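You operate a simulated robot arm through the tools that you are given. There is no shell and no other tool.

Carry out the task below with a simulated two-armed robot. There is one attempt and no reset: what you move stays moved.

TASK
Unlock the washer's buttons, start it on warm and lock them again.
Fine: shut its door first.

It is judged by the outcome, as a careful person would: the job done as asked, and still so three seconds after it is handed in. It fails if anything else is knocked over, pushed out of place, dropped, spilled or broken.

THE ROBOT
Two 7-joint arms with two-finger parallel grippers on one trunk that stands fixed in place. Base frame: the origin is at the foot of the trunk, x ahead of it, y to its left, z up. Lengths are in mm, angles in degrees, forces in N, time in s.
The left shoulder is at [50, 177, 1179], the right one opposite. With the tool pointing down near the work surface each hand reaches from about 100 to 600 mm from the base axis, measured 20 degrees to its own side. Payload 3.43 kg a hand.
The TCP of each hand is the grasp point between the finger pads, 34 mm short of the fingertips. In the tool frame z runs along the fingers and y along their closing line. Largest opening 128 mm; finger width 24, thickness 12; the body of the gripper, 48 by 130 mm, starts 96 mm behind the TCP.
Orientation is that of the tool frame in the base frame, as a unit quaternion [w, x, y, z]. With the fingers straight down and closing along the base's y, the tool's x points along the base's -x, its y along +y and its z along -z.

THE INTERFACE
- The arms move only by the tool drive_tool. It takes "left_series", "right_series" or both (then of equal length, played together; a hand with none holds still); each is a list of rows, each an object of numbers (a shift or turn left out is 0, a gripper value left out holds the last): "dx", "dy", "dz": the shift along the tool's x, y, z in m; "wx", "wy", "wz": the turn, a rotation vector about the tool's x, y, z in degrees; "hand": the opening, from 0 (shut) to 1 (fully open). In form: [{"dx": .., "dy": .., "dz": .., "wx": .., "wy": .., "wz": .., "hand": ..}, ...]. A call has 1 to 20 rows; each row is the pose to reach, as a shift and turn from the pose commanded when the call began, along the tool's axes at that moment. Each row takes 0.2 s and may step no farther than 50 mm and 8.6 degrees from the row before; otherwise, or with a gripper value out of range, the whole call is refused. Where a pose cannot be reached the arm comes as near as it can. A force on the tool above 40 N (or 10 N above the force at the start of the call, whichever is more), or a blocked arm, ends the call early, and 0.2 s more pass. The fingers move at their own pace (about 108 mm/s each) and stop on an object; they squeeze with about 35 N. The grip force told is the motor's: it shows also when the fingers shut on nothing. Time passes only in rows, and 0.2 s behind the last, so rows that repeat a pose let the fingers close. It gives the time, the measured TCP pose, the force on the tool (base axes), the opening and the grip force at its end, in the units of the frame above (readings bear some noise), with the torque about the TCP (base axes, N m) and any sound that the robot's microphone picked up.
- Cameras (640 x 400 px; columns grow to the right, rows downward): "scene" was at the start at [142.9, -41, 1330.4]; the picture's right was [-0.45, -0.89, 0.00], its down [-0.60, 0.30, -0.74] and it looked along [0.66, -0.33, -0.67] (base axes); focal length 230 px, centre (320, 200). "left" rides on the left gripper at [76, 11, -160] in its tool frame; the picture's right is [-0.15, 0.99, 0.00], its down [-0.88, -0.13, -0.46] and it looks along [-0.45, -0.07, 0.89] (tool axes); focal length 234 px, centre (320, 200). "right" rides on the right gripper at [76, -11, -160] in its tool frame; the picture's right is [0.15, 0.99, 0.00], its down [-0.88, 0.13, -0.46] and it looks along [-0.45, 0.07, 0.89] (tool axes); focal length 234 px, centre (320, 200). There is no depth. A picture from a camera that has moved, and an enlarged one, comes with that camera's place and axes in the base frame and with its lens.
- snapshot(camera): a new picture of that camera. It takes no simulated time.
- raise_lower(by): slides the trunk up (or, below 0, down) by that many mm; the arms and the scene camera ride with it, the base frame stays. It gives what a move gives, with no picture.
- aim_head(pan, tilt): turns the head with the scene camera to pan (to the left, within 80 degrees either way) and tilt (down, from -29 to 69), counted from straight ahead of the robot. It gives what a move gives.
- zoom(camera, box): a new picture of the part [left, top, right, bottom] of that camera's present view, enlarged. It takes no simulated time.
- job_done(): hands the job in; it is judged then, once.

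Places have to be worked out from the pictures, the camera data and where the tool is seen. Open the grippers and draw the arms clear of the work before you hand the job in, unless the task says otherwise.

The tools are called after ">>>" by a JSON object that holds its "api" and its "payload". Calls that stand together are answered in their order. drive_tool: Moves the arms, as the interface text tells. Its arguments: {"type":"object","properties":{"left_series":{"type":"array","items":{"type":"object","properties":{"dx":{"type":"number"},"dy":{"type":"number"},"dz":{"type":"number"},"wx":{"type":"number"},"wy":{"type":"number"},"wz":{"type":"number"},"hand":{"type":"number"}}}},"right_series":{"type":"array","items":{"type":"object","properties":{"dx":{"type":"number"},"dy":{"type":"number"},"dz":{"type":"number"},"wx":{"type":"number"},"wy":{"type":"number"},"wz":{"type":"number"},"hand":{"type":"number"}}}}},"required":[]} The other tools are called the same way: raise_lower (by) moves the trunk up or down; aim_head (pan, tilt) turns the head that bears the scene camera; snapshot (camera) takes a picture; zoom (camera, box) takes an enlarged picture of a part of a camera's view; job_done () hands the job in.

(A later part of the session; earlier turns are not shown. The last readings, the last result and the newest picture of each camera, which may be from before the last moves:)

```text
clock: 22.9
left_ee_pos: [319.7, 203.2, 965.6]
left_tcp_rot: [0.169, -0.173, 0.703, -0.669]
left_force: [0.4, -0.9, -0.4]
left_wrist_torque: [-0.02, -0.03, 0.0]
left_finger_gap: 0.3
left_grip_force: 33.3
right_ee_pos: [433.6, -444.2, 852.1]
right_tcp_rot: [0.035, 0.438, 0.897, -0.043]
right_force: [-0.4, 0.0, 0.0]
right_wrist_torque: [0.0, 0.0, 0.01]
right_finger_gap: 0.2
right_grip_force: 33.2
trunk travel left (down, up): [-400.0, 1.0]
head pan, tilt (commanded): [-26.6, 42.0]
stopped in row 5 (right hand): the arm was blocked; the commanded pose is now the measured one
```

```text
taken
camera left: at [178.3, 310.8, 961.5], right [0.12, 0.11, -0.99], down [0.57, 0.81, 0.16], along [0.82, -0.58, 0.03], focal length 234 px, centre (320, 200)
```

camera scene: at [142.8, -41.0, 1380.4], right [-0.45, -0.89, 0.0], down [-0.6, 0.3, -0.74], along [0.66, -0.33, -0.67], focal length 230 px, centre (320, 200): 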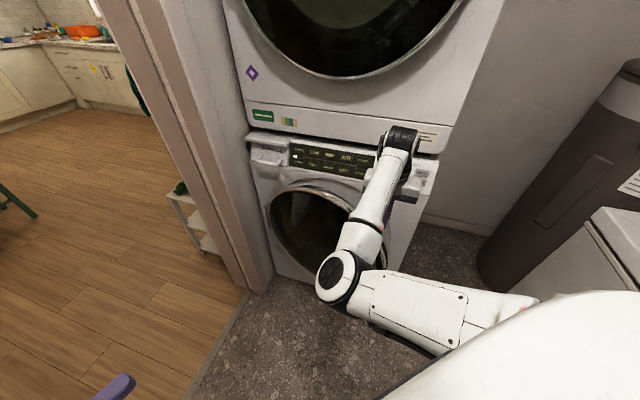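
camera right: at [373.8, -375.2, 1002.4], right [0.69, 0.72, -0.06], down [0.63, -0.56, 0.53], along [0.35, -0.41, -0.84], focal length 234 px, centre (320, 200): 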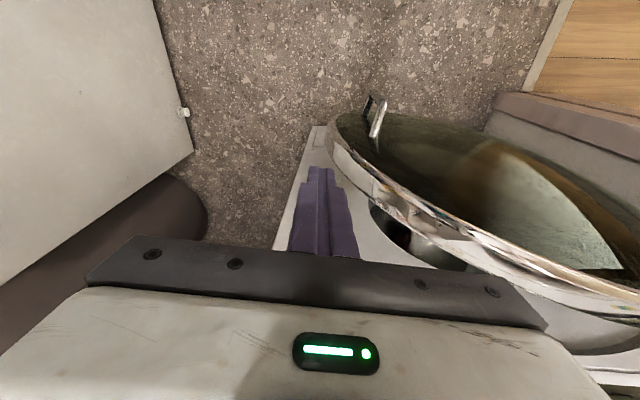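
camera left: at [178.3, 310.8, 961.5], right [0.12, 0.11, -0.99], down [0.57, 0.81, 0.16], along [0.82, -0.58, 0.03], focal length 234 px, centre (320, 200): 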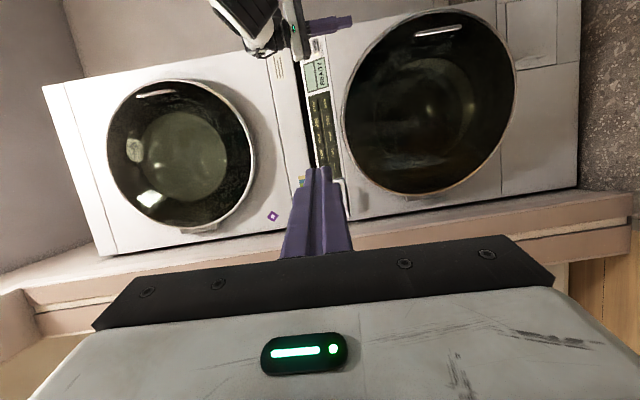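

The arm is stuck with its elbow raised and turned inward, and the hand is at (434,-444,852), touching nothing. I'll lift the hand a bit and tilt the tool up to point into the washer. That should let the elbow drop to a more natural pose, which the button presses need anyway.

>>> {"api": "drive_tool", "payload": {"right_series": [{"dx": -0.009, "dy": -0.007, "dz": -0.021, "wy": -4, "hand": 0}, {"dx": -0.018, "dy": -0.015, "dz": -0.042, "wy": -12}, {"dx": -0.027, "dy": -0.022, "dz": -0.063, "wy": -20}, {"dx": -0.0345, "dy": -0.0294, "dz": -0.0836, "wy": -28}, {"dx": -0.0345, "dy": -0.0294, "dz": -0.0836, "wy": -36}, {"dx": -0.0345, "dy": -0.0294, "dz": -0.0836, "wy": -44}]}}

>>> {"api": "snapshot", "payload": {"camera": "scene"}}

>>> {"api": "snapshot", "payload": {"camera": "left"}}

>>> {"api": "snapshot", "payload": {"camera": "right"}}

```text
clock: 24.5
left_ee_pos: [319.9, 203.7, 966.4]
left_tcp_rot: [0.168, -0.173, 0.702, -0.67]
left_force: [0.3, 0.0, -0.1]
left_wrist_torque: [0.01, -0.04, -0.04]
left_finger_gap: 0.1
left_grip_force: 32.8
right_ee_pos: [454.3, -512.6, 1000.3]
right_tcp_rot: [0.422, 0.401, 0.791, -0.192]
right_force: [-1.0, -0.2, 0.4]
right_wrist_torque: [-0.02, 0.01, 0.0]
right_finger_gap: 0.1
right_grip_force: 32.7
right hand out of reach, approached as far as the arm can: row 6
trunk travel left (down, up): [-400.0, 1.0]
head pan, tilt (commanded): [-26.6, 42.0]
stopped in row 6 (right hand): the arm was blocked; the commanded pose is now the measured one
```

```text
taken
camera scene: at [143.0, -41.0, 1380.3], right [-0.45, -0.89, 0.0], down [-0.6, 0.3, -0.74], along [0.66, -0.33, -0.67], focal length 230 px, centre (320, 200)
```

scene: 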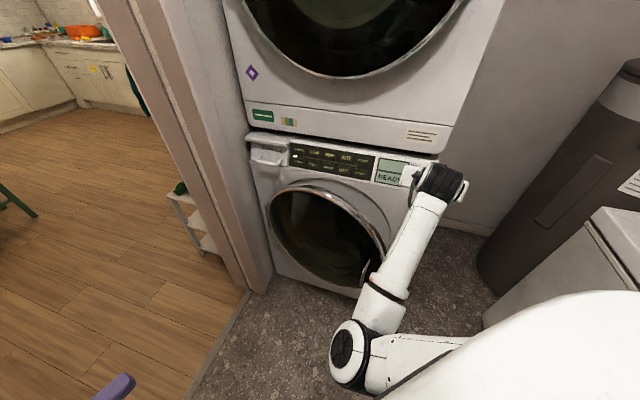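

```text
taken
camera left: at [178.4, 310.8, 961.5], right [0.12, 0.11, -0.99], down [0.57, 0.81, 0.16], along [0.82, -0.58, 0.03], focal length 234 px, centre (320, 200)
```

left: 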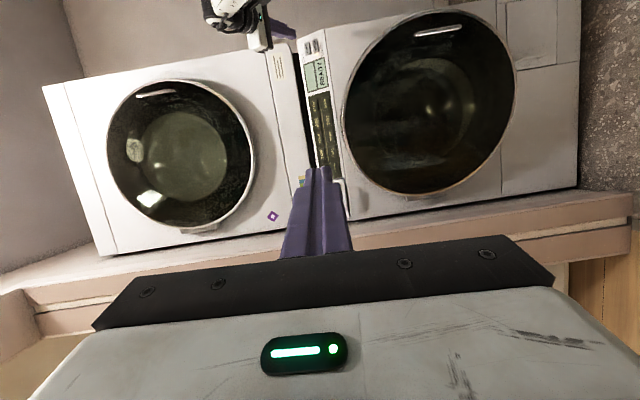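

```text
taken
camera right: at [339.3, -381.4, 1029.1], right [0.74, 0.67, -0.09], down [0.16, -0.04, 0.99], along [0.66, -0.74, -0.14], focal length 234 px, centre (320, 200)
```

right: 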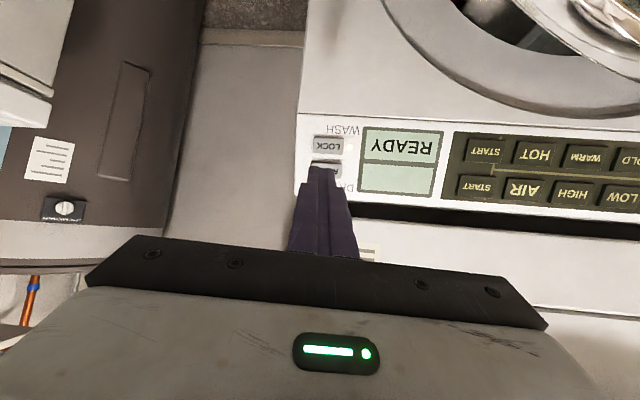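

The right hand now points toward the panel, with its tip about 40 mm away from it, and its camera sees LOCK, READY and the buttons clearly. I'll zoom in on both cameras to fix the button positions.

>>> {"api": "zoom", "payload": {"camera": "right", "box": [290, 100, 450, 220]}}

>>> {"api": "zoom", "payload": {"camera": "right", "box": [440, 100, 640, 220]}}

>>> {"api": "zoom", "payload": {"camera": "scene", "box": [240, 120, 350, 190]}}

>>> {"api": "zoom", "payload": {"camera": "scene", "box": [330, 130, 440, 200]}}

```text
3.33 times, centred on (370, 160) of right
camera zoom: at [339.3, -381.4, 1029.1], right [0.74, 0.67, -0.09], down [0.16, -0.04, 0.99], along [0.66, -0.74, -0.14], focal length 781 px, centre (153, 333)
```

zoom: 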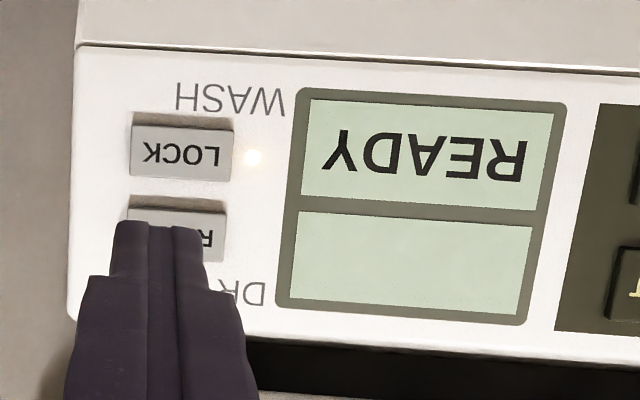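

```text
3.20 times, centred on (540, 160) of right
camera zoom: at [339.3, -381.4, 1029.1], right [0.74, 0.67, -0.09], down [0.16, -0.04, 0.99], along [0.66, -0.74, -0.14], focal length 749 px, centre (-384, 328)
```

zoom: 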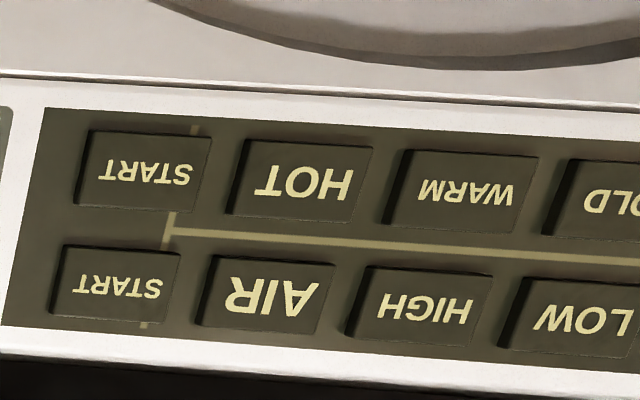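

```text
5.71 times, centred on (295, 155) of scene
camera zoom: at [143.0, -41.0, 1380.3], right [-0.45, -0.89, 0.0], down [-0.6, 0.3, -0.74], along [0.66, -0.33, -0.67], focal length 1315 px, centre (463, 457)
```

zoom: 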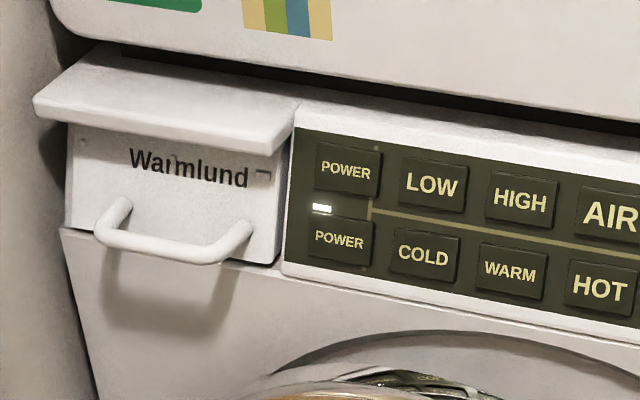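

```text
5.71 times, centred on (385, 165) of scene
camera zoom: at [143.0, -41.0, 1380.3], right [-0.45, -0.89, 0.0], down [-0.6, 0.3, -0.74], along [0.66, -0.33, -0.67], focal length 1315 px, centre (-51, 400)
```

zoom: 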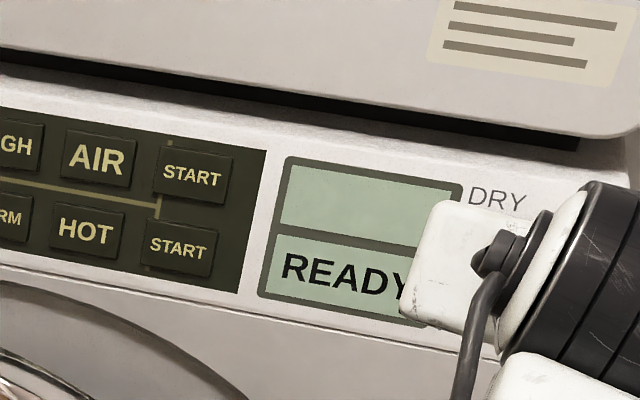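

This gives LOCK at about (524,-584,924), START (wash) at (660,-453,919) and WARM at (744,-376,917), with the panel facing up about 25°. The light by LOCK is on. The door comes first, so I'll zoom in on it to see how far it is ajar.

>>> {"api": "zoom", "payload": {"camera": "scene", "box": [250, 170, 410, 310]}}

>>> {"api": "zoom", "payload": {"camera": "left", "box": [320, 0, 540, 220]}}

```text
2.86 times, centred on (330, 240) of scene
camera zoom: at [143.0, -41.0, 1380.3], right [-0.45, -0.89, 0.0], down [-0.6, 0.3, -0.74], along [0.66, -0.33, -0.67], focal length 658 px, centre (291, 86)
```

zoom: 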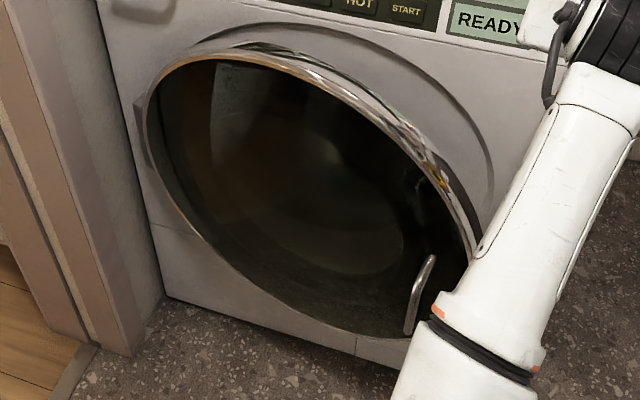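

```text
1.82 times, centred on (430, 110) of left
camera zoom: at [178.4, 310.8, 961.5], right [0.12, 0.11, -0.99], down [0.57, 0.81, 0.16], along [0.82, -0.58, 0.03], focal length 426 px, centre (120, 364)
```

zoom: 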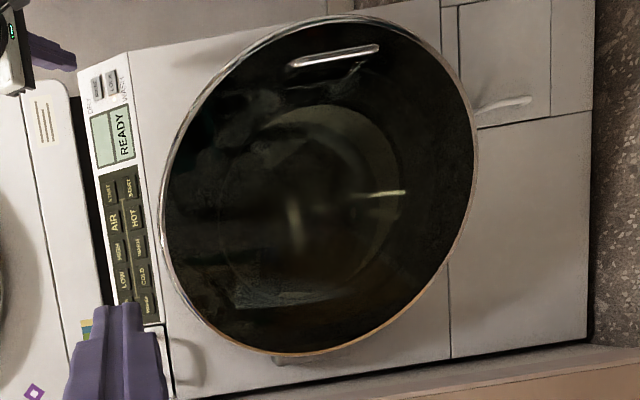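

The door is ajar by about 8°, with the outer face centre near (677,-312,595) and the free edge near (450,-471). I'll back the right hand off the panel and lower it in front of the door, keeping it pointed at the washer.

>>> {"api": "drive_tool", "payload": {"right_series": [{"dx": 0.042, "dy": -0.005, "dz": -0.0195, "hand": 0}, {"dx": 0.084, "dy": -0.01, "dz": -0.039}, {"dx": 0.1254, "dy": -0.0143, "dz": -0.0585}, {"dx": 0.16, "dy": -0.016, "dz": -0.034}, {"dx": 0.195, "dy": -0.0175, "dz": -0.01}, {"dx": 0.23, "dy": -0.019, "dz": 0.0143}, {"dx": 0.2649, "dy": -0.0202, "dz": 0.0385}]}}

>>> {"api": "snapshot", "payload": {"camera": "scene"}}

>>> {"api": "snapshot", "payload": {"camera": "right"}}

```text
clock: 25.1
left_ee_pos: [320.6, 203.9, 965.6]
left_tcp_rot: [0.169, -0.172, 0.702, -0.67]
left_force: [-0.1, 0.2, 1.4]
left_wrist_torque: [0.05, 0.04, 0.02]
left_finger_gap: 0.1
left_grip_force: 32.9
right_ee_pos: [438.3, -514.4, 1055.5]
right_tcp_rot: [0.496, 0.414, 0.744, -0.167]
right_force: [0.3, -0.6, 0.5]
right_wrist_torque: [0.01, -0.02, 0.02]
right_finger_gap: 0.0
right_grip_force: 32.8
right hand out of reach, approached as far as the arm can: row 1, 2, 3
trunk travel left (down, up): [-400.0, 1.0]
head pan, tilt (commanded): [-26.6, 42.0]
stopped in row 3 (right hand): the arm was blocked; the commanded pose is now the measured one
```

```text
taken
camera scene: at [142.9, -41.1, 1380.4], right [-0.45, -0.89, 0.0], down [-0.6, 0.3, -0.74], along [0.66, -0.33, -0.67], focal length 230 px, centre (320, 200)
```

scene: 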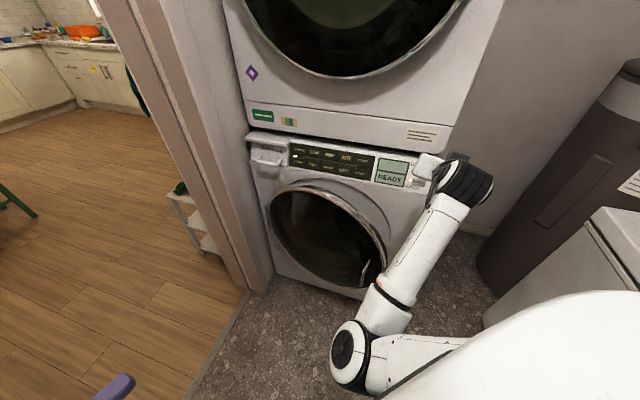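

```text
taken
camera right: at [321.6, -382.6, 1058.3], right [0.75, 0.66, 0.03], down [-0.03, -0.02, 1.0], along [0.66, -0.75, 0.01], focal length 234 px, centre (320, 200)
```

right: 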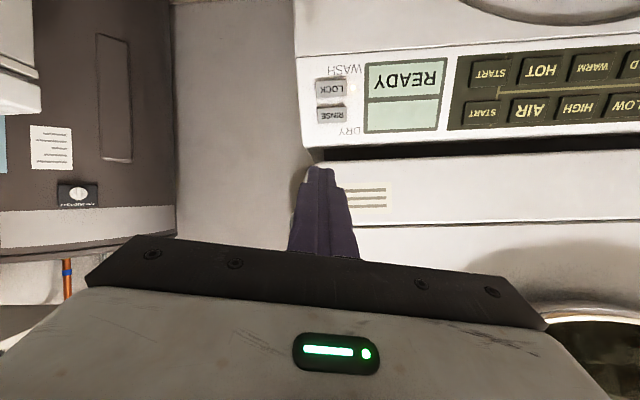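

The arm can't fold closer at that height, so it rode upward instead, to (438,-514,1055), without touching anything. I'll go straight down in front of the panel first, where the wrist stays farther from the shoulder, and back off later.

>>> {"api": "drive_tool", "payload": {"right_series": [{"dx": 0.023, "dy": 0.002, "dz": 0.017, "hand": 0}, {"dx": 0.0461, "dy": 0.0042, "dz": 0.0337}, {"dx": 0.0724, "dy": -0.0007, "dz": 0.0473}, {"dx": 0.0987, "dy": -0.0056, "dz": 0.0608}, {"dx": 0.125, "dy": -0.0104, "dz": 0.0744}, {"dx": 0.1514, "dy": -0.0153, "dz": 0.088}, {"dx": 0.1777, "dy": -0.0201, "dz": 0.1015}]}}

>>> {"api": "snapshot", "payload": {"camera": "right"}}

>>> {"api": "snapshot", "payload": {"camera": "scene"}}

```text
clock: 26.9
left_ee_pos: [319.8, 204.3, 965.4]
left_tcp_rot: [0.171, -0.171, 0.702, -0.67]
left_force: [-0.2, 0.0, 0.6]
left_wrist_torque: [-0.03, 0.0, -0.02]
left_finger_gap: 0.0
left_grip_force: 33.3
right_ee_pos: [511.3, -556.0, 916.3]
right_tcp_rot: [0.54, 0.404, 0.716, -0.179]
right_force: [-0.2, 0.1, 0.2]
right_wrist_torque: [0.04, -0.03, 0.04]
right_finger_gap: 0.0
right_grip_force: 32.4
right hand out of reach, approached as far as the arm can: row 2, 3, 4, 5, 6, 7
trunk travel left (down, up): [-400.0, 1.0]
head pan, tilt (commanded): [-26.6, 42.0]
stopped in row 7 (right hand): the arm was blocked; the commanded pose is now the measured one
```

```text
taken
camera right: at [395.7, -423.2, 900.5], right [0.75, 0.66, 0.04], down [-0.11, 0.06, 0.99], along [0.65, -0.75, 0.11], focal length 234 px, centre (320, 200)
```

right: 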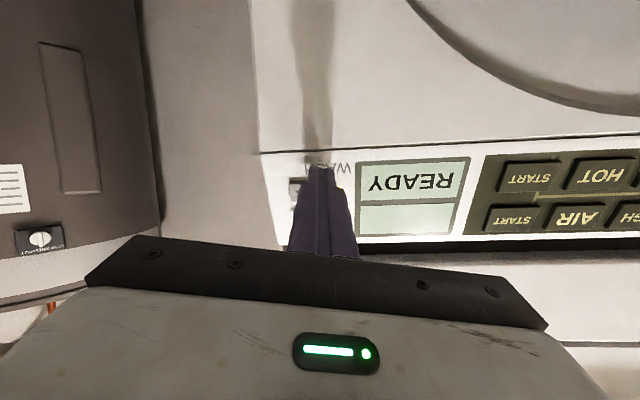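

```text
taken
camera scene: at [142.6, -40.9, 1380.4], right [-0.45, -0.89, 0.0], down [-0.6, 0.3, -0.74], along [0.66, -0.33, -0.67], focal length 230 px, centre (320, 200)
```

scene: 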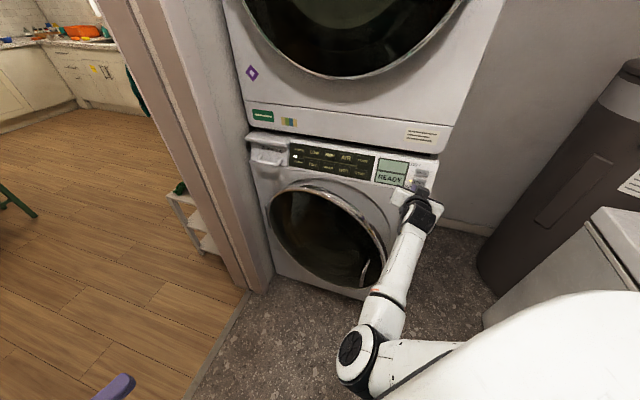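

The arm slid along a joint limit and the tip is now very close to the LOCK button at about (533,-580,904), with no force showing. I think the wrist yaw I added is what limits it, so I'll roll the tool back about its own axis while easing slightly away.

>>> {"api": "drive_tool", "payload": {"right_series": [{"dz": -0.006, "wz": -8, "hand": 0}, {"dz": -0.012, "wz": -16}, {"dz": -0.018, "wz": -24}, {"dz": -0.024, "wz": -32}, {"dz": -0.03, "wz": -40}]}}

>>> {"api": "snapshot", "payload": {"camera": "right"}}

>>> {"api": "snapshot", "payload": {"camera": "scene"}}

```text
clock: 28.3
left_ee_pos: [319.1, 204.0, 965.5]
left_tcp_rot: [0.17, -0.172, 0.703, -0.67]
left_force: [0.2, -0.3, 0.7]
left_wrist_torque: [0.0, 0.02, 0.01]
left_finger_gap: 0.0
left_grip_force: 33.3
right_ee_pos: [519.5, -546.0, 983.0]
right_tcp_rot: [0.489, 0.151, 0.781, -0.357]
right_force: [0.2, 0.0, -0.1]
right_wrist_torque: [0.01, 0.04, 0.01]
right_finger_gap: 0.0
right_grip_force: 33.0
trunk travel left (down, up): [-400.0, 1.0]
head pan, tilt (commanded): [-26.6, 42.0]
stopped in row 5 (right hand): the arm was blocked; the commanded pose is now the measured one
```

```text
taken
camera right: at [372.8, -450.2, 963.9], right [0.51, 0.67, -0.53], down [0.2, 0.51, 0.84], along [0.84, -0.53, 0.13], focal length 234 px, centre (320, 200)
```

right: 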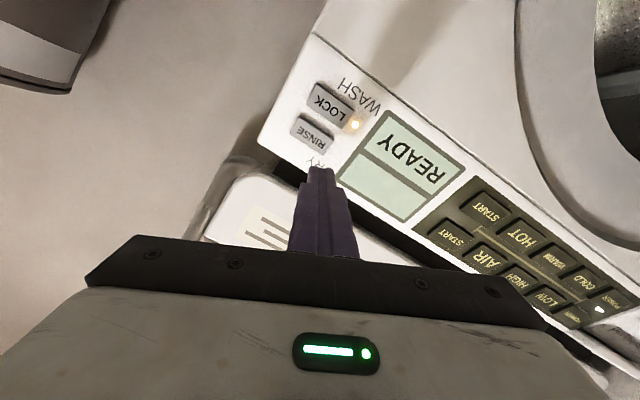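

```text
taken
camera scene: at [143.0, -41.1, 1380.4], right [-0.45, -0.89, 0.0], down [-0.6, 0.3, -0.74], along [0.66, -0.33, -0.67], focal length 230 px, centre (320, 200)
```

scene: 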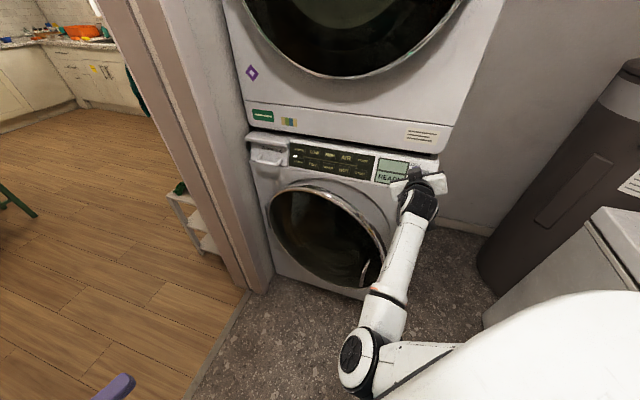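

The LOCK light is still lit and nothing was touched. I'll return the right hand to its original fingers-down orientation, clear of the washer, because the arm worked well that way, and push the door with a milder wrist angle.

>>> {"api": "drive_tool", "payload": {"right_series": [{"dx": -0.0117, "dy": -0.0055, "dz": -0.0158, "wx": -4.42, "wy": 6.05, "wz": -1.87, "hand": 0}, {"dx": -0.0235, "dy": -0.011, "dz": -0.0315, "wx": -8.84, "wy": 12.1, "wz": -3.74}, {"dx": -0.0352, "dy": -0.0165, "dz": -0.0473, "wx": -13.26, "wy": 18.15, "wz": -5.61}, {"dx": -0.0469, "dy": -0.022, "dz": -0.063, "wx": -17.68, "wy": 24.2, "wz": -7.48}, {"dx": -0.0587, "dy": -0.0276, "dz": -0.0788, "wx": -22.1, "wy": 30.25, "wz": -9.35}, {"dx": -0.0704, "dy": -0.0331, "dz": -0.0945, "wx": -26.52, "wy": 36.3, "wz": -11.22}, {"dx": -0.0821, "dy": -0.0386, "dz": -0.1103, "wx": -30.94, "wy": 42.35, "wz": -13.09}, {"dx": -0.0938, "dy": -0.0441, "dz": -0.126, "wx": -35.36, "wy": 48.4, "wz": -14.96}, {"dx": -0.1056, "dy": -0.0496, "dz": -0.1418, "wx": -39.78, "wy": 54.45, "wz": -16.83}, {"dx": -0.1173, "dy": -0.0551, "dz": -0.1575, "wx": -44.2, "wy": 60.5, "wz": -18.7}]}}

>>> {"api": "snapshot", "payload": {"camera": "scene"}}

```text
clock: 30.5
left_ee_pos: [320.5, 203.5, 967.0]
left_tcp_rot: [0.168, -0.172, 0.703, -0.67]
left_force: [-0.3, -0.1, 0.4]
left_wrist_torque: [-0.01, 0.0, 0.01]
left_finger_gap: 0.1
left_grip_force: 33.3
right_ee_pos: [438.4, -457.4, 1147.5]
right_tcp_rot: [0.0, 0.0, 1.0, 0.0]
right_force: [-1.0, 0.4, 0.3]
right_wrist_torque: [0.03, -0.01, 0.03]
right_finger_gap: 0.0
right_grip_force: 33.0
trunk travel left (down, up): [-400.0, 1.0]
head pan, tilt (commanded): [-26.6, 42.0]
```

```text
taken
camera scene: at [142.7, -40.8, 1380.4], right [-0.45, -0.89, 0.0], down [-0.6, 0.3, -0.74], along [0.66, -0.33, -0.67], focal length 230 px, centre (320, 200)
```

scene: 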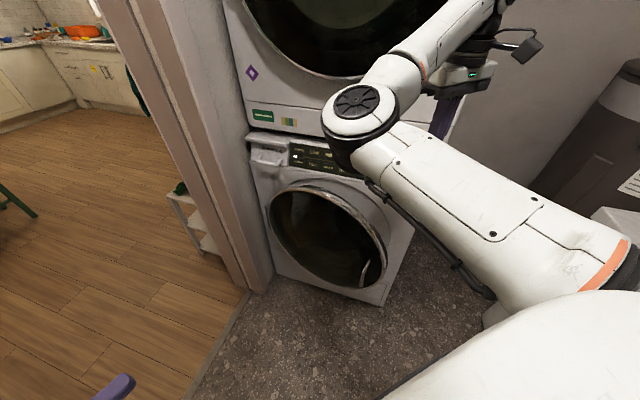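

The right hand reached (438,-457,1147) pointing straight down without trouble. I'll test moving it left in this orientation, to about (475,-335,1100).

>>> {"api": "drive_tool", "payload": {"right_series": [{"dx": -0.009, "dy": 0.03, "dz": 0.012, "hand": 0}, {"dx": -0.018, "dy": 0.06, "dz": 0.024}, {"dx": -0.027, "dy": 0.09, "dz": 0.036}, {"dx": -0.037, "dy": 0.122, "dz": 0.047}]}}

>>> {"api": "snapshot", "payload": {"camera": "scene"}}

```text
clock: 31.5
left_ee_pos: [319.9, 204.5, 964.8]
left_tcp_rot: [0.169, -0.172, 0.702, -0.67]
left_force: [0.7, -0.9, 0.1]
left_wrist_torque: [0.0, -0.03, -0.01]
left_finger_gap: 0.1
left_grip_force: 33.3
right_ee_pos: [484.5, -374.5, 1111.0]
right_tcp_rot: [0.003, 0.012, 1.0, 0.0]
right_force: [0.5, 0.5, 0.7]
right_wrist_torque: [0.0, 0.03, -0.02]
right_finger_gap: 0.0
right_grip_force: 32.5
right hand out of reach, approached as far as the arm can: row 3, 4
trunk travel left (down, up): [-400.0, 1.0]
head pan, tilt (commanded): [-26.6, 42.0]
```

```text
taken
camera scene: at [142.5, -40.8, 1380.4], right [-0.45, -0.89, 0.0], down [-0.6, 0.3, -0.74], along [0.66, -0.33, -0.67], focal length 230 px, centre (320, 200)
```

scene: 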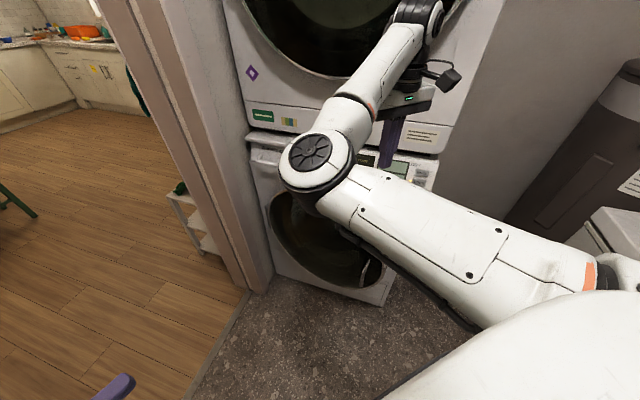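

The sideways limit seems to come from the elbow, which can't cross inward of the shoulder. If the tool points straight ahead (+x) and pitched down, the wrist stays outside, so I'll swing right, pitch the tool to about 60° and lower it in front of the door.

>>> {"api": "drive_tool", "payload": {"right_series": [{"dx": 0.021, "dy": -0.028, "dz": 0.01, "hand": 0}, {"dx": 0.042, "dy": -0.056, "dz": 0.02}, {"dx": 0.064, "dy": -0.083, "dz": 0.031}, {"dx": 0.0678, "dy": -0.082, "dz": 0.047, "wy": -7.5}, {"dx": 0.0716, "dy": -0.081, "dz": 0.0635, "wy": -15}, {"dx": 0.0754, "dy": -0.08, "dz": 0.08, "wy": -22.5}, {"dx": 0.0792, "dy": -0.079, "dz": 0.096, "wy": -30}, {"dx": 0.083, "dy": -0.078, "dz": 0.112, "wy": -37.5}, {"dx": 0.0868, "dy": -0.077, "dz": 0.1285, "wy": -45}, {"dx": 0.0906, "dy": -0.076, "dz": 0.145, "wy": -52.5}, {"dx": 0.0945, "dy": -0.0755, "dz": 0.161, "wy": -60}]}}

>>> {"api": "snapshot", "payload": {"camera": "scene"}}

>>> {"api": "snapshot", "payload": {"camera": "right"}}

```text
clock: 33.9
left_ee_pos: [320.0, 203.4, 966.8]
left_tcp_rot: [0.169, -0.172, 0.703, -0.669]
left_force: [0.3, -0.8, 0.4]
left_wrist_torque: [0.02, 0.0, 0.01]
left_finger_gap: 0.0
left_grip_force: 32.6
right_ee_pos: [392.3, -443.1, 946.5]
right_tcp_rot: [0.501, 0.0, 0.866, -0.001]
right_force: [0.6, -0.2, 0.3]
right_wrist_torque: [0.02, -0.03, 0.01]
right_finger_gap: 0.0
right_grip_force: 33.1
trunk travel left (down, up): [-400.0, 1.0]
head pan, tilt (commanded): [-26.6, 42.0]
```

```text
taken
camera scene: at [143.0, -41.5, 1380.4], right [-0.45, -0.89, 0.0], down [-0.6, 0.3, -0.74], along [0.66, -0.33, -0.67], focal length 230 px, centre (320, 200)
```

scene: 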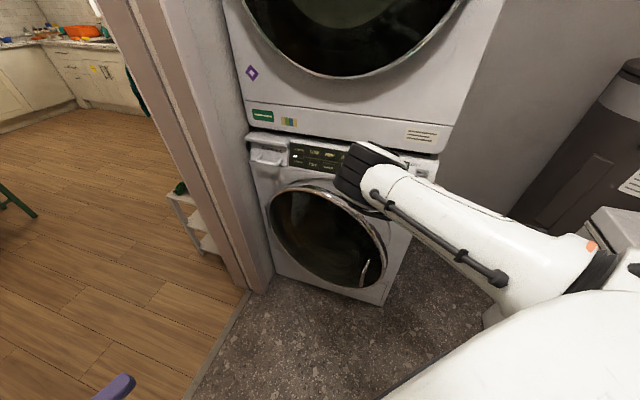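

```text
taken
camera right: at [216.6, -454.9, 961.2], right [-0.07, 0.99, -0.13], down [0.04, 0.13, 0.99], along [1.0, 0.07, -0.05], focal length 234 px, centre (320, 200)
```

right: 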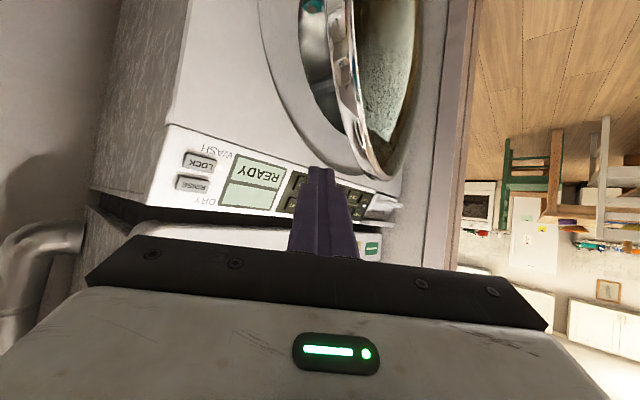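

This pose was reached exactly: TCP (392,-443,946), pointing ahead and 30° down. I'll lower it along the outer side of the door to about (430,-345,740).

>>> {"api": "drive_tool", "payload": {"right_series": [{"dx": 0.0256, "dy": 0.0046, "dz": 0.0143, "hand": 0}, {"dx": 0.0512, "dy": 0.0092, "dz": 0.0286}, {"dx": 0.0768, "dy": 0.0138, "dz": 0.0429}, {"dx": 0.1024, "dy": 0.0184, "dz": 0.0572}, {"dx": 0.128, "dy": 0.023, "dz": 0.0715}, {"dx": 0.136, "dy": 0.042, "dz": 0.088}, {"dx": 0.144, "dy": 0.06, "dz": 0.104}, {"dx": 0.152, "dy": 0.079, "dz": 0.12}, {"dx": 0.16, "dy": 0.098, "dz": 0.136}]}}

>>> {"api": "snapshot", "payload": {"camera": "scene"}}

>>> {"api": "snapshot", "payload": {"camera": "right"}}

>>> {"api": "snapshot", "payload": {"camera": "left"}}

```text
clock: 35.9
left_ee_pos: [319.8, 204.1, 966.9]
left_tcp_rot: [0.169, -0.172, 0.702, -0.67]
left_force: [1.3, 0.9, 0.7]
left_wrist_torque: [0.03, 0.03, -0.01]
left_finger_gap: 0.1
left_grip_force: 33.3
right_ee_pos: [414.4, -437.9, 811.9]
right_tcp_rot: [0.498, -0.001, 0.867, 0.003]
right_force: [0.0, 0.3, -0.1]
right_wrist_torque: [0.0, -0.01, 0.01]
right_finger_gap: 0.0
right_grip_force: 32.8
right hand out of reach, approached as far as the arm can: row 5, 6, 7, 8, 9
trunk travel left (down, up): [-400.0, 1.0]
head pan, tilt (commanded): [-26.6, 42.0]
```

```text
taken
camera scene: at [143.0, -41.0, 1380.4], right [-0.45, -0.89, 0.0], down [-0.6, 0.3, -0.74], along [0.66, -0.33, -0.67], focal length 230 px, centre (320, 200)
```

scene: 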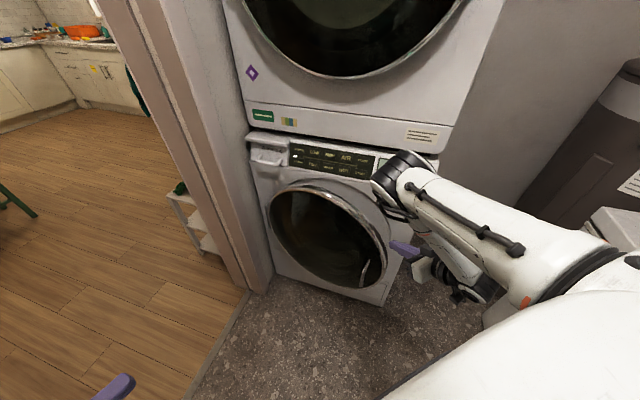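

```text
taken
camera right: at [239.1, -450.2, 826.7], right [-0.08, 0.99, -0.12], down [0.05, 0.13, 0.99], along [1.0, 0.07, -0.06], focal length 234 px, centre (320, 200)
```

right: 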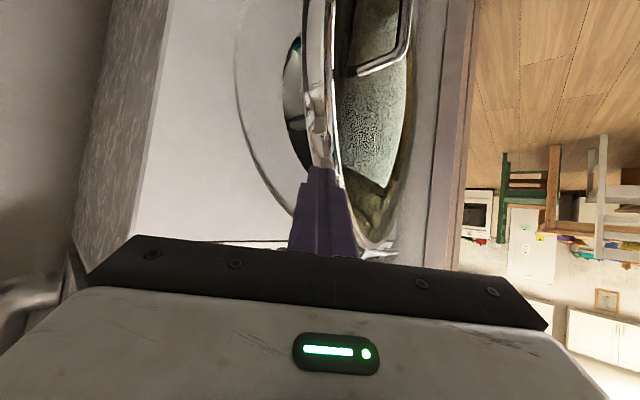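

```text
taken
camera left: at [178.4, 310.8, 961.5], right [0.12, 0.11, -0.99], down [0.57, 0.81, 0.16], along [0.82, -0.58, 0.03], focal length 234 px, centre (320, 200)
```

left: 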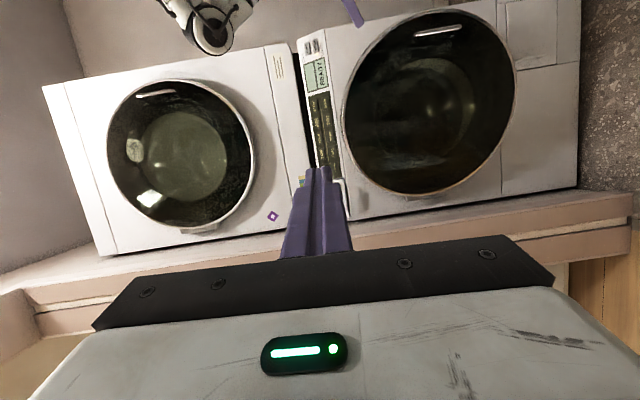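

The elbow is folded up and back, so the arm can't get lower like this. I'll put the tool upright again to the right of the door edge, then descend with the fingers down so the elbow drops, and pitch forward only after that.

>>> {"api": "drive_tool", "payload": {"right_series": [{"dx": -0.0108, "dy": -0.0078, "dz": -0.0039, "wy": 7.5, "hand": 0}, {"dx": -0.0215, "dy": -0.0155, "dz": -0.0078, "wy": 15}, {"dx": -0.0323, "dy": -0.0233, "dz": -0.0116, "wy": 22.5}, {"dx": -0.043, "dy": -0.031, "dz": -0.0155, "wy": 30}, {"dx": -0.0538, "dy": -0.0388, "dz": -0.0194, "wy": 37.5}, {"dx": -0.0645, "dy": -0.0465, "dz": -0.0233, "wy": 45}, {"dx": -0.0753, "dy": -0.0543, "dz": -0.0271, "wy": 52.5}, {"dx": -0.086, "dy": -0.062, "dz": -0.031, "wy": 60}]}}

>>> {"api": "snapshot", "payload": {"camera": "scene"}}

>>> {"api": "snapshot", "payload": {"camera": "right"}}

```text
clock: 37.7
left_ee_pos: [320.8, 203.1, 966.5]
left_tcp_rot: [0.169, -0.172, 0.703, -0.669]
left_force: [0.3, 0.3, 0.7]
left_wrist_torque: [-0.01, -0.01, -0.02]
left_finger_gap: 0.0
left_grip_force: 32.8
right_ee_pos: [434.6, -500.9, 897.7]
right_tcp_rot: [-0.001, 0.0, 1.0, 0.0]
right_force: [-0.6, -0.9, 1.2]
right_wrist_torque: [-0.01, 0.01, 0.03]
right_finger_gap: 0.0
right_grip_force: 33.0
trunk travel left (down, up): [-400.0, 1.0]
head pan, tilt (commanded): [-26.6, 42.0]
```

```text
taken
camera scene: at [143.1, -41.1, 1380.3], right [-0.45, -0.89, 0.0], down [-0.6, 0.3, -0.74], along [0.66, -0.33, -0.67], focal length 230 px, centre (320, 200)
```

scene: 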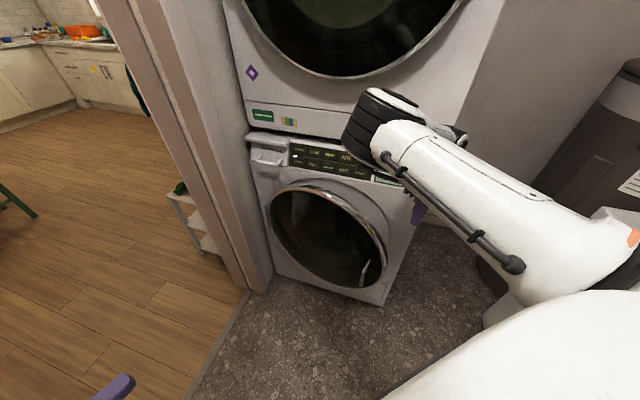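

```text
taken
camera right: at [360.0, -512.1, 1057.7], right [-0.15, 0.99, 0.0], down [0.88, 0.13, 0.45], along [0.45, 0.07, -0.89], focal length 234 px, centre (320, 200)
```

right: 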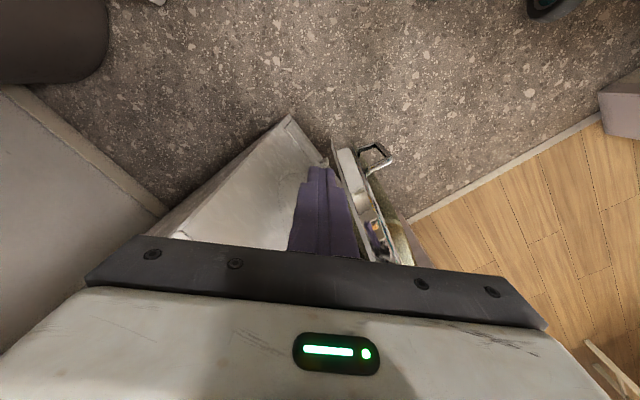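

The hand is pointing down at (435,-501,898), to the right of the door's edge, but the elbow is still high. I'll tilt the tool toward the washer in one direct rotation, which dropped the elbow last time, while keeping off the panel.

>>> {"api": "drive_tool", "payload": {"right_series": [{"dx": -0.0045, "dy": -0.001, "dz": -0.0062, "wx": 5.25, "wy": -5.36, "hand": 0}, {"dx": -0.009, "dy": -0.002, "dz": -0.0124, "wx": 10.5, "wy": -10.7}, {"dx": -0.0136, "dy": -0.003, "dz": -0.0186, "wx": 15.75, "wy": -16.1}, {"dx": -0.018, "dy": -0.004, "dz": -0.0248, "wx": 21, "wy": -21.4}, {"dx": -0.0227, "dy": -0.0045, "dz": -0.031, "wx": 26.25, "wy": -26.8}, {"dx": -0.027, "dy": -0.005, "dz": -0.037, "wx": 31.5, "wy": -32.2}, {"dx": -0.032, "dy": -0.006, "dz": -0.0434, "wx": 36.75, "wy": -37.5}, {"dx": -0.036, "dy": -0.007, "dz": -0.05, "wx": 42, "wy": -42.9}, {"dx": -0.041, "dy": -0.008, "dz": -0.056, "wx": 47.25, "wy": -48.2}, {"dx": -0.0454, "dy": -0.009, "dz": -0.062, "wx": 52.5, "wy": -53.6}]}}

>>> {"api": "snapshot", "payload": {"camera": "scene"}}

>>> {"api": "snapshot", "payload": {"camera": "right"}}

```text
clock: 39.9
left_ee_pos: [320.2, 202.9, 965.0]
left_tcp_rot: [0.169, -0.172, 0.701, -0.671]
left_force: [0.1, -0.1, 0.2]
left_wrist_torque: [0.03, 0.0, 0.0]
left_finger_gap: 0.0
left_grip_force: 33.1
right_ee_pos: [494.7, -585.2, 999.4]
right_tcp_rot: [0.359, 0.011, 0.862, -0.357]
right_force: [-0.2, 0.3, 0.3]
right_wrist_torque: [-0.01, 0.02, 0.01]
right_finger_gap: 0.2
right_grip_force: 33.0
right hand out of reach, approached as far as the arm can: row 7, 8, 9, 10
trunk travel left (down, up): [-400.0, 1.0]
head pan, tilt (commanded): [-26.6, 42.0]
```

```text
taken
camera scene: at [143.1, -41.3, 1380.3], right [-0.45, -0.89, 0.0], down [-0.6, 0.3, -0.74], along [0.66, -0.33, -0.67], focal length 230 px, centre (320, 200)
```

scene: 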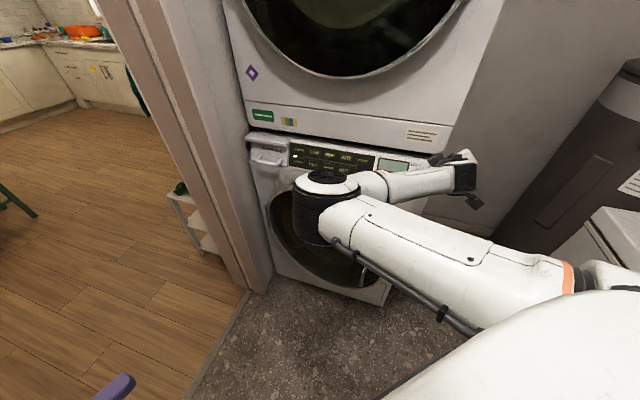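

```text
taken
camera right: at [337.6, -512.7, 1036.4], right [0.17, 0.7, -0.69], down [0.41, 0.59, 0.7], along [0.9, -0.4, -0.19], focal length 234 px, centre (320, 200)
```

right: 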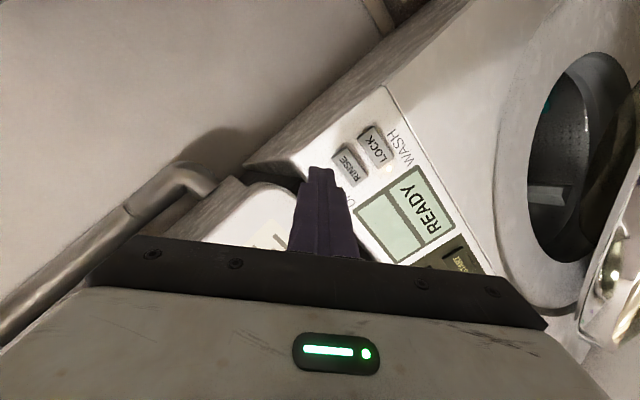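

The elbow stayed high in this orientation and the hand slid to (495,-585,999), still touching nothing. I'll go back to fingers-down and repeat the sequence that did drop the elbow: yaw 44°, descend, then pitch.

>>> {"api": "drive_tool", "payload": {"right_series": [{"dx": -0.0081, "dy": -0.001, "dz": -0.0186, "wx": -4.3, "wy": 4.32, "wz": -0.13, "hand": 0}, {"dx": -0.0162, "dy": -0.002, "dz": -0.0372, "wx": -8.6, "wy": 8.64, "wz": -0.26}, {"dx": -0.0243, "dy": -0.003, "dz": -0.0559, "wx": -12.9, "wy": 12.96, "wz": -0.39}, {"dx": -0.0324, "dy": -0.004, "dz": -0.0745, "wx": -17.2, "wy": 17.28, "wz": -0.52}, {"dx": -0.0405, "dy": -0.005, "dz": -0.0931, "wx": -21.5, "wy": 21.6, "wz": -0.65}, {"dx": -0.0485, "dy": -0.006, "dz": -0.1117, "wx": -25.8, "wy": 25.92, "wz": -0.78}, {"dx": -0.0566, "dy": -0.007, "dz": -0.1303, "wx": -30.1, "wy": 30.24, "wz": -0.91}, {"dx": -0.0647, "dy": -0.008, "dz": -0.149, "wx": -34.4, "wy": 34.56, "wz": -1.04}, {"dx": -0.0728, "dy": -0.009, "dz": -0.1676, "wx": -38.7, "wy": 38.88, "wz": -1.17}, {"dx": -0.0809, "dy": -0.0098, "dz": -0.1862, "wx": -43, "wy": 43.2, "wz": -1.3}]}}

>>> {"api": "snapshot", "payload": {"camera": "scene"}}

```text
clock: 42.1
left_ee_pos: [320.2, 203.6, 965.9]
left_tcp_rot: [0.169, -0.172, 0.703, -0.67]
left_force: [-0.9, -0.3, -0.8]
left_wrist_torque: [-0.01, -0.03, -0.03]
left_finger_gap: 0.0
left_grip_force: 32.9
right_ee_pos: [442.5, -447.0, 1146.2]
right_tcp_rot: [-0.005, -0.011, 1.0, 0.002]
right_force: [0.7, 0.2, -0.3]
right_wrist_torque: [-0.01, 0.01, 0.01]
right_finger_gap: 0.0
right_grip_force: 32.6
trunk travel left (down, up): [-400.0, 1.0]
head pan, tilt (commanded): [-26.6, 42.0]
```

```text
taken
camera scene: at [143.0, -41.1, 1380.3], right [-0.45, -0.89, 0.0], down [-0.6, 0.3, -0.74], along [0.66, -0.33, -0.67], focal length 230 px, centre (320, 200)
```

scene: 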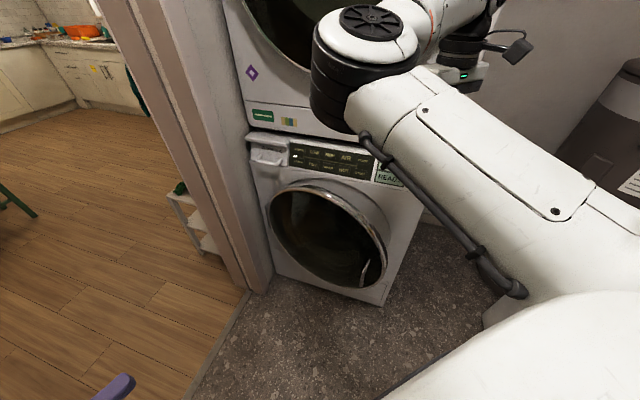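

In hindsight the fingers-down pose at (435,-501,898), with the forearm sloping down, was a good one, and from below elbow height the hand should be able to move left. I'll go back down there, right of the door edge.

>>> {"api": "drive_tool", "payload": {"right_series": [{"dx": 0.0025, "dy": -0.018, "dz": 0.032, "hand": 0}, {"dx": 0.005, "dy": -0.036, "dz": 0.064}, {"dx": 0.0075, "dy": -0.053, "dz": 0.096}, {"dx": 0.0075, "dy": -0.053, "dz": 0.126}, {"dx": 0.0075, "dy": -0.053, "dz": 0.157}, {"dx": 0.0075, "dy": -0.053, "dz": 0.187}, {"dx": 0.0075, "dy": -0.053, "dz": 0.218}, {"dx": 0.0075, "dy": -0.053, "dz": 0.248}]}}

>>> {"api": "snapshot", "payload": {"camera": "scene"}}

>>> {"api": "snapshot", "payload": {"camera": "right"}}

```text
clock: 43.9
left_ee_pos: [321.0, 203.2, 967.4]
left_tcp_rot: [0.168, -0.172, 0.702, -0.67]
left_force: [0.7, -0.4, 0.8]
left_wrist_torque: [0.01, 0.01, 0.01]
left_finger_gap: 0.2
left_grip_force: 32.5
right_ee_pos: [435.5, -499.1, 896.5]
right_tcp_rot: [-0.003, -0.011, 1.0, 0.002]
right_force: [-0.5, -0.7, -0.9]
right_wrist_torque: [-0.03, 0.0, 0.01]
right_finger_gap: 0.2
right_grip_force: 33.2
trunk travel left (down, up): [-400.0, 1.0]
head pan, tilt (commanded): [-26.6, 42.0]
```

```text
taken
camera scene: at [143.1, -41.2, 1380.4], right [-0.45, -0.89, 0.0], down [-0.6, 0.3, -0.74], along [0.66, -0.33, -0.67], focal length 230 px, centre (320, 200)
```

scene: 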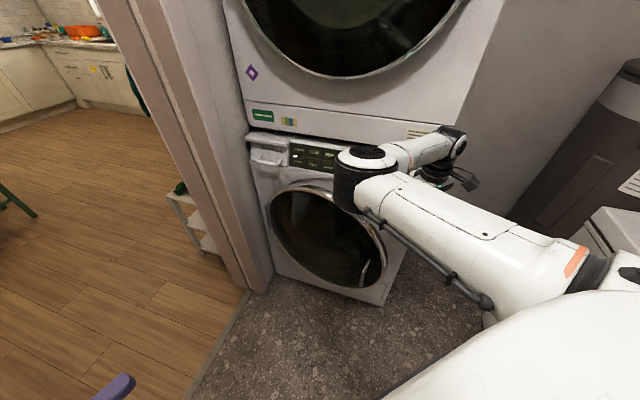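

```text
taken
camera right: at [360.4, -512.7, 1056.3], right [-0.17, 0.99, 0.0], down [0.88, 0.15, 0.45], along [0.44, 0.08, -0.89], focal length 234 px, centre (320, 200)
```

right: 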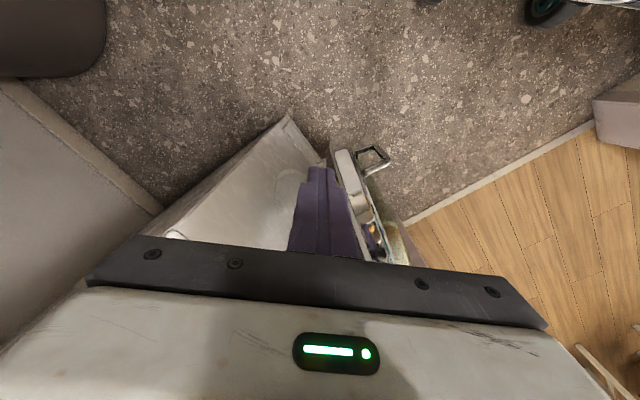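

The forearm now slopes down and the hand is at (435,-499,897). I'll lower it further while moving left around the door's free edge, toward (400,-440,820).

>>> {"api": "drive_tool", "payload": {"right_series": [{"dx": 0.0085, "dy": 0.015, "dz": 0.02, "hand": 0}, {"dx": 0.017, "dy": 0.03, "dz": 0.04}, {"dx": 0.0255, "dy": 0.045, "dz": 0.058}, {"dx": 0.034, "dy": 0.059, "dz": 0.0765}]}}

>>> {"api": "snapshot", "payload": {"camera": "scene"}}

>>> {"api": "snapshot", "payload": {"camera": "right"}}

```text
clock: 44.9
left_ee_pos: [320.4, 204.4, 965.9]
left_tcp_rot: [0.169, -0.172, 0.702, -0.67]
left_force: [0.2, 0.8, -0.4]
left_wrist_torque: [-0.02, 0.02, 0.03]
left_finger_gap: 0.2
left_grip_force: 32.8
right_ee_pos: [397.1, -442.4, 822.4]
right_tcp_rot: [-0.004, -0.011, 1.0, 0.002]
right_force: [0.9, 0.3, 0.8]
right_wrist_torque: [0.01, 0.01, 0.01]
right_finger_gap: 0.0
right_grip_force: 32.8
trunk travel left (down, up): [-400.0, 1.0]
head pan, tilt (commanded): [-26.6, 42.0]
```

```text
taken
camera scene: at [143.0, -40.9, 1380.4], right [-0.45, -0.89, 0.0], down [-0.6, 0.3, -0.74], along [0.66, -0.33, -0.67], focal length 230 px, centre (320, 200)
```

scene: 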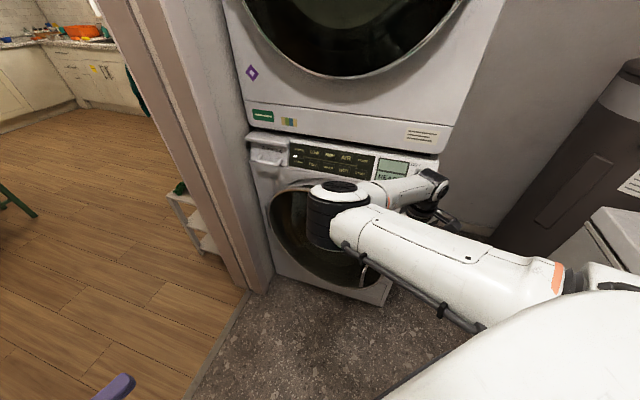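

```text
taken
camera right: at [323.9, -456.0, 981.8], right [-0.17, 0.99, 0.0], down [0.88, 0.15, 0.45], along [0.44, 0.08, -0.89], focal length 234 px, centre (320, 200)
```

right: 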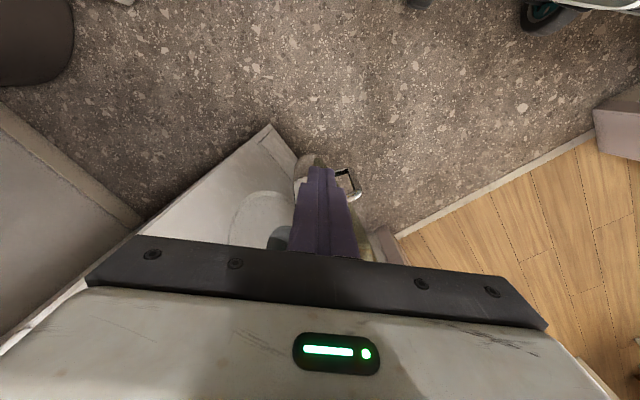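

That worked: TCP (397,-442,822), in front of the door's free edge. I'll continue left and down to about (420,-360,770) on the door's outer side.

>>> {"api": "drive_tool", "payload": {"right_series": [{"dx": -0.004, "dy": 0.016, "dz": 0.012, "hand": 0}, {"dx": -0.009, "dy": 0.033, "dz": 0.024}, {"dx": -0.015, "dy": 0.05, "dz": 0.035}, {"dx": -0.02, "dy": 0.066, "dz": 0.044}, {"dx": -0.0248, "dy": 0.082, "dz": 0.052}]}}

>>> {"api": "snapshot", "payload": {"camera": "scene"}}

>>> {"api": "snapshot", "payload": {"camera": "right"}}

>>> {"api": "snapshot", "payload": {"camera": "left"}}

```text
clock: 46.1
left_ee_pos: [320.5, 203.9, 965.3]
left_tcp_rot: [0.169, -0.171, 0.703, -0.67]
left_force: [-0.3, 0.5, -0.9]
left_wrist_torque: [-0.02, 0.02, 0.02]
left_finger_gap: 0.0
left_grip_force: 33.5
right_ee_pos: [415.4, -368.7, 767.0]
right_tcp_rot: [-0.007, 0.0, 1.0, -0.002]
right_force: [-0.3, 0.6, 0.1]
right_wrist_torque: [-0.04, 0.05, 0.01]
right_finger_gap: 0.1
right_grip_force: 33.2
trunk travel left (down, up): [-400.0, 1.0]
head pan, tilt (commanded): [-26.6, 42.0]
```

```text
taken
camera scene: at [143.0, -40.7, 1380.4], right [-0.45, -0.89, 0.0], down [-0.6, 0.3, -0.74], along [0.66, -0.33, -0.67], focal length 230 px, centre (320, 200)
```

scene: 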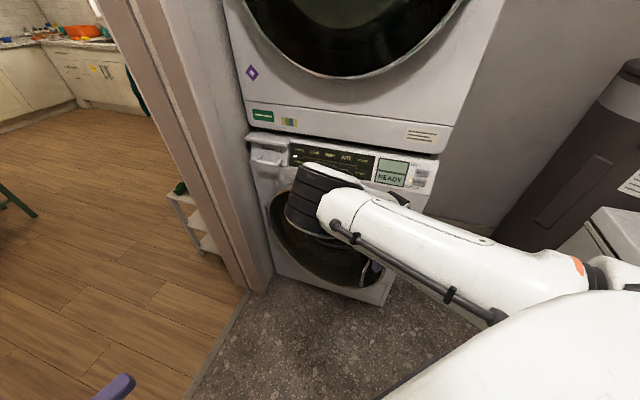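

```text
taken
camera right: at [342.5, -380.5, 928.8], right [-0.15, 0.99, 0.0], down [0.89, 0.13, 0.44], along [0.44, 0.06, -0.9], focal length 234 px, centre (320, 200)
```

right: 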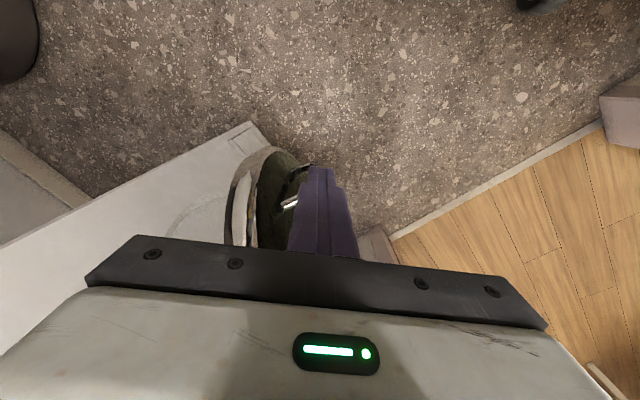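

```text
taken
camera left: at [178.4, 311.0, 961.4], right [0.12, 0.11, -0.99], down [0.57, 0.81, 0.16], along [0.82, -0.58, 0.03], focal length 234 px, centre (320, 200)
```

left: 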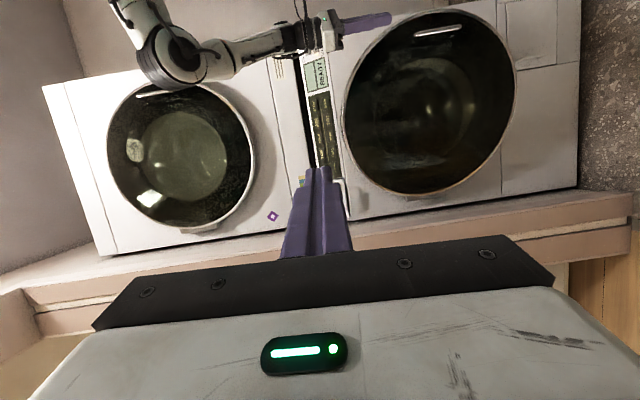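

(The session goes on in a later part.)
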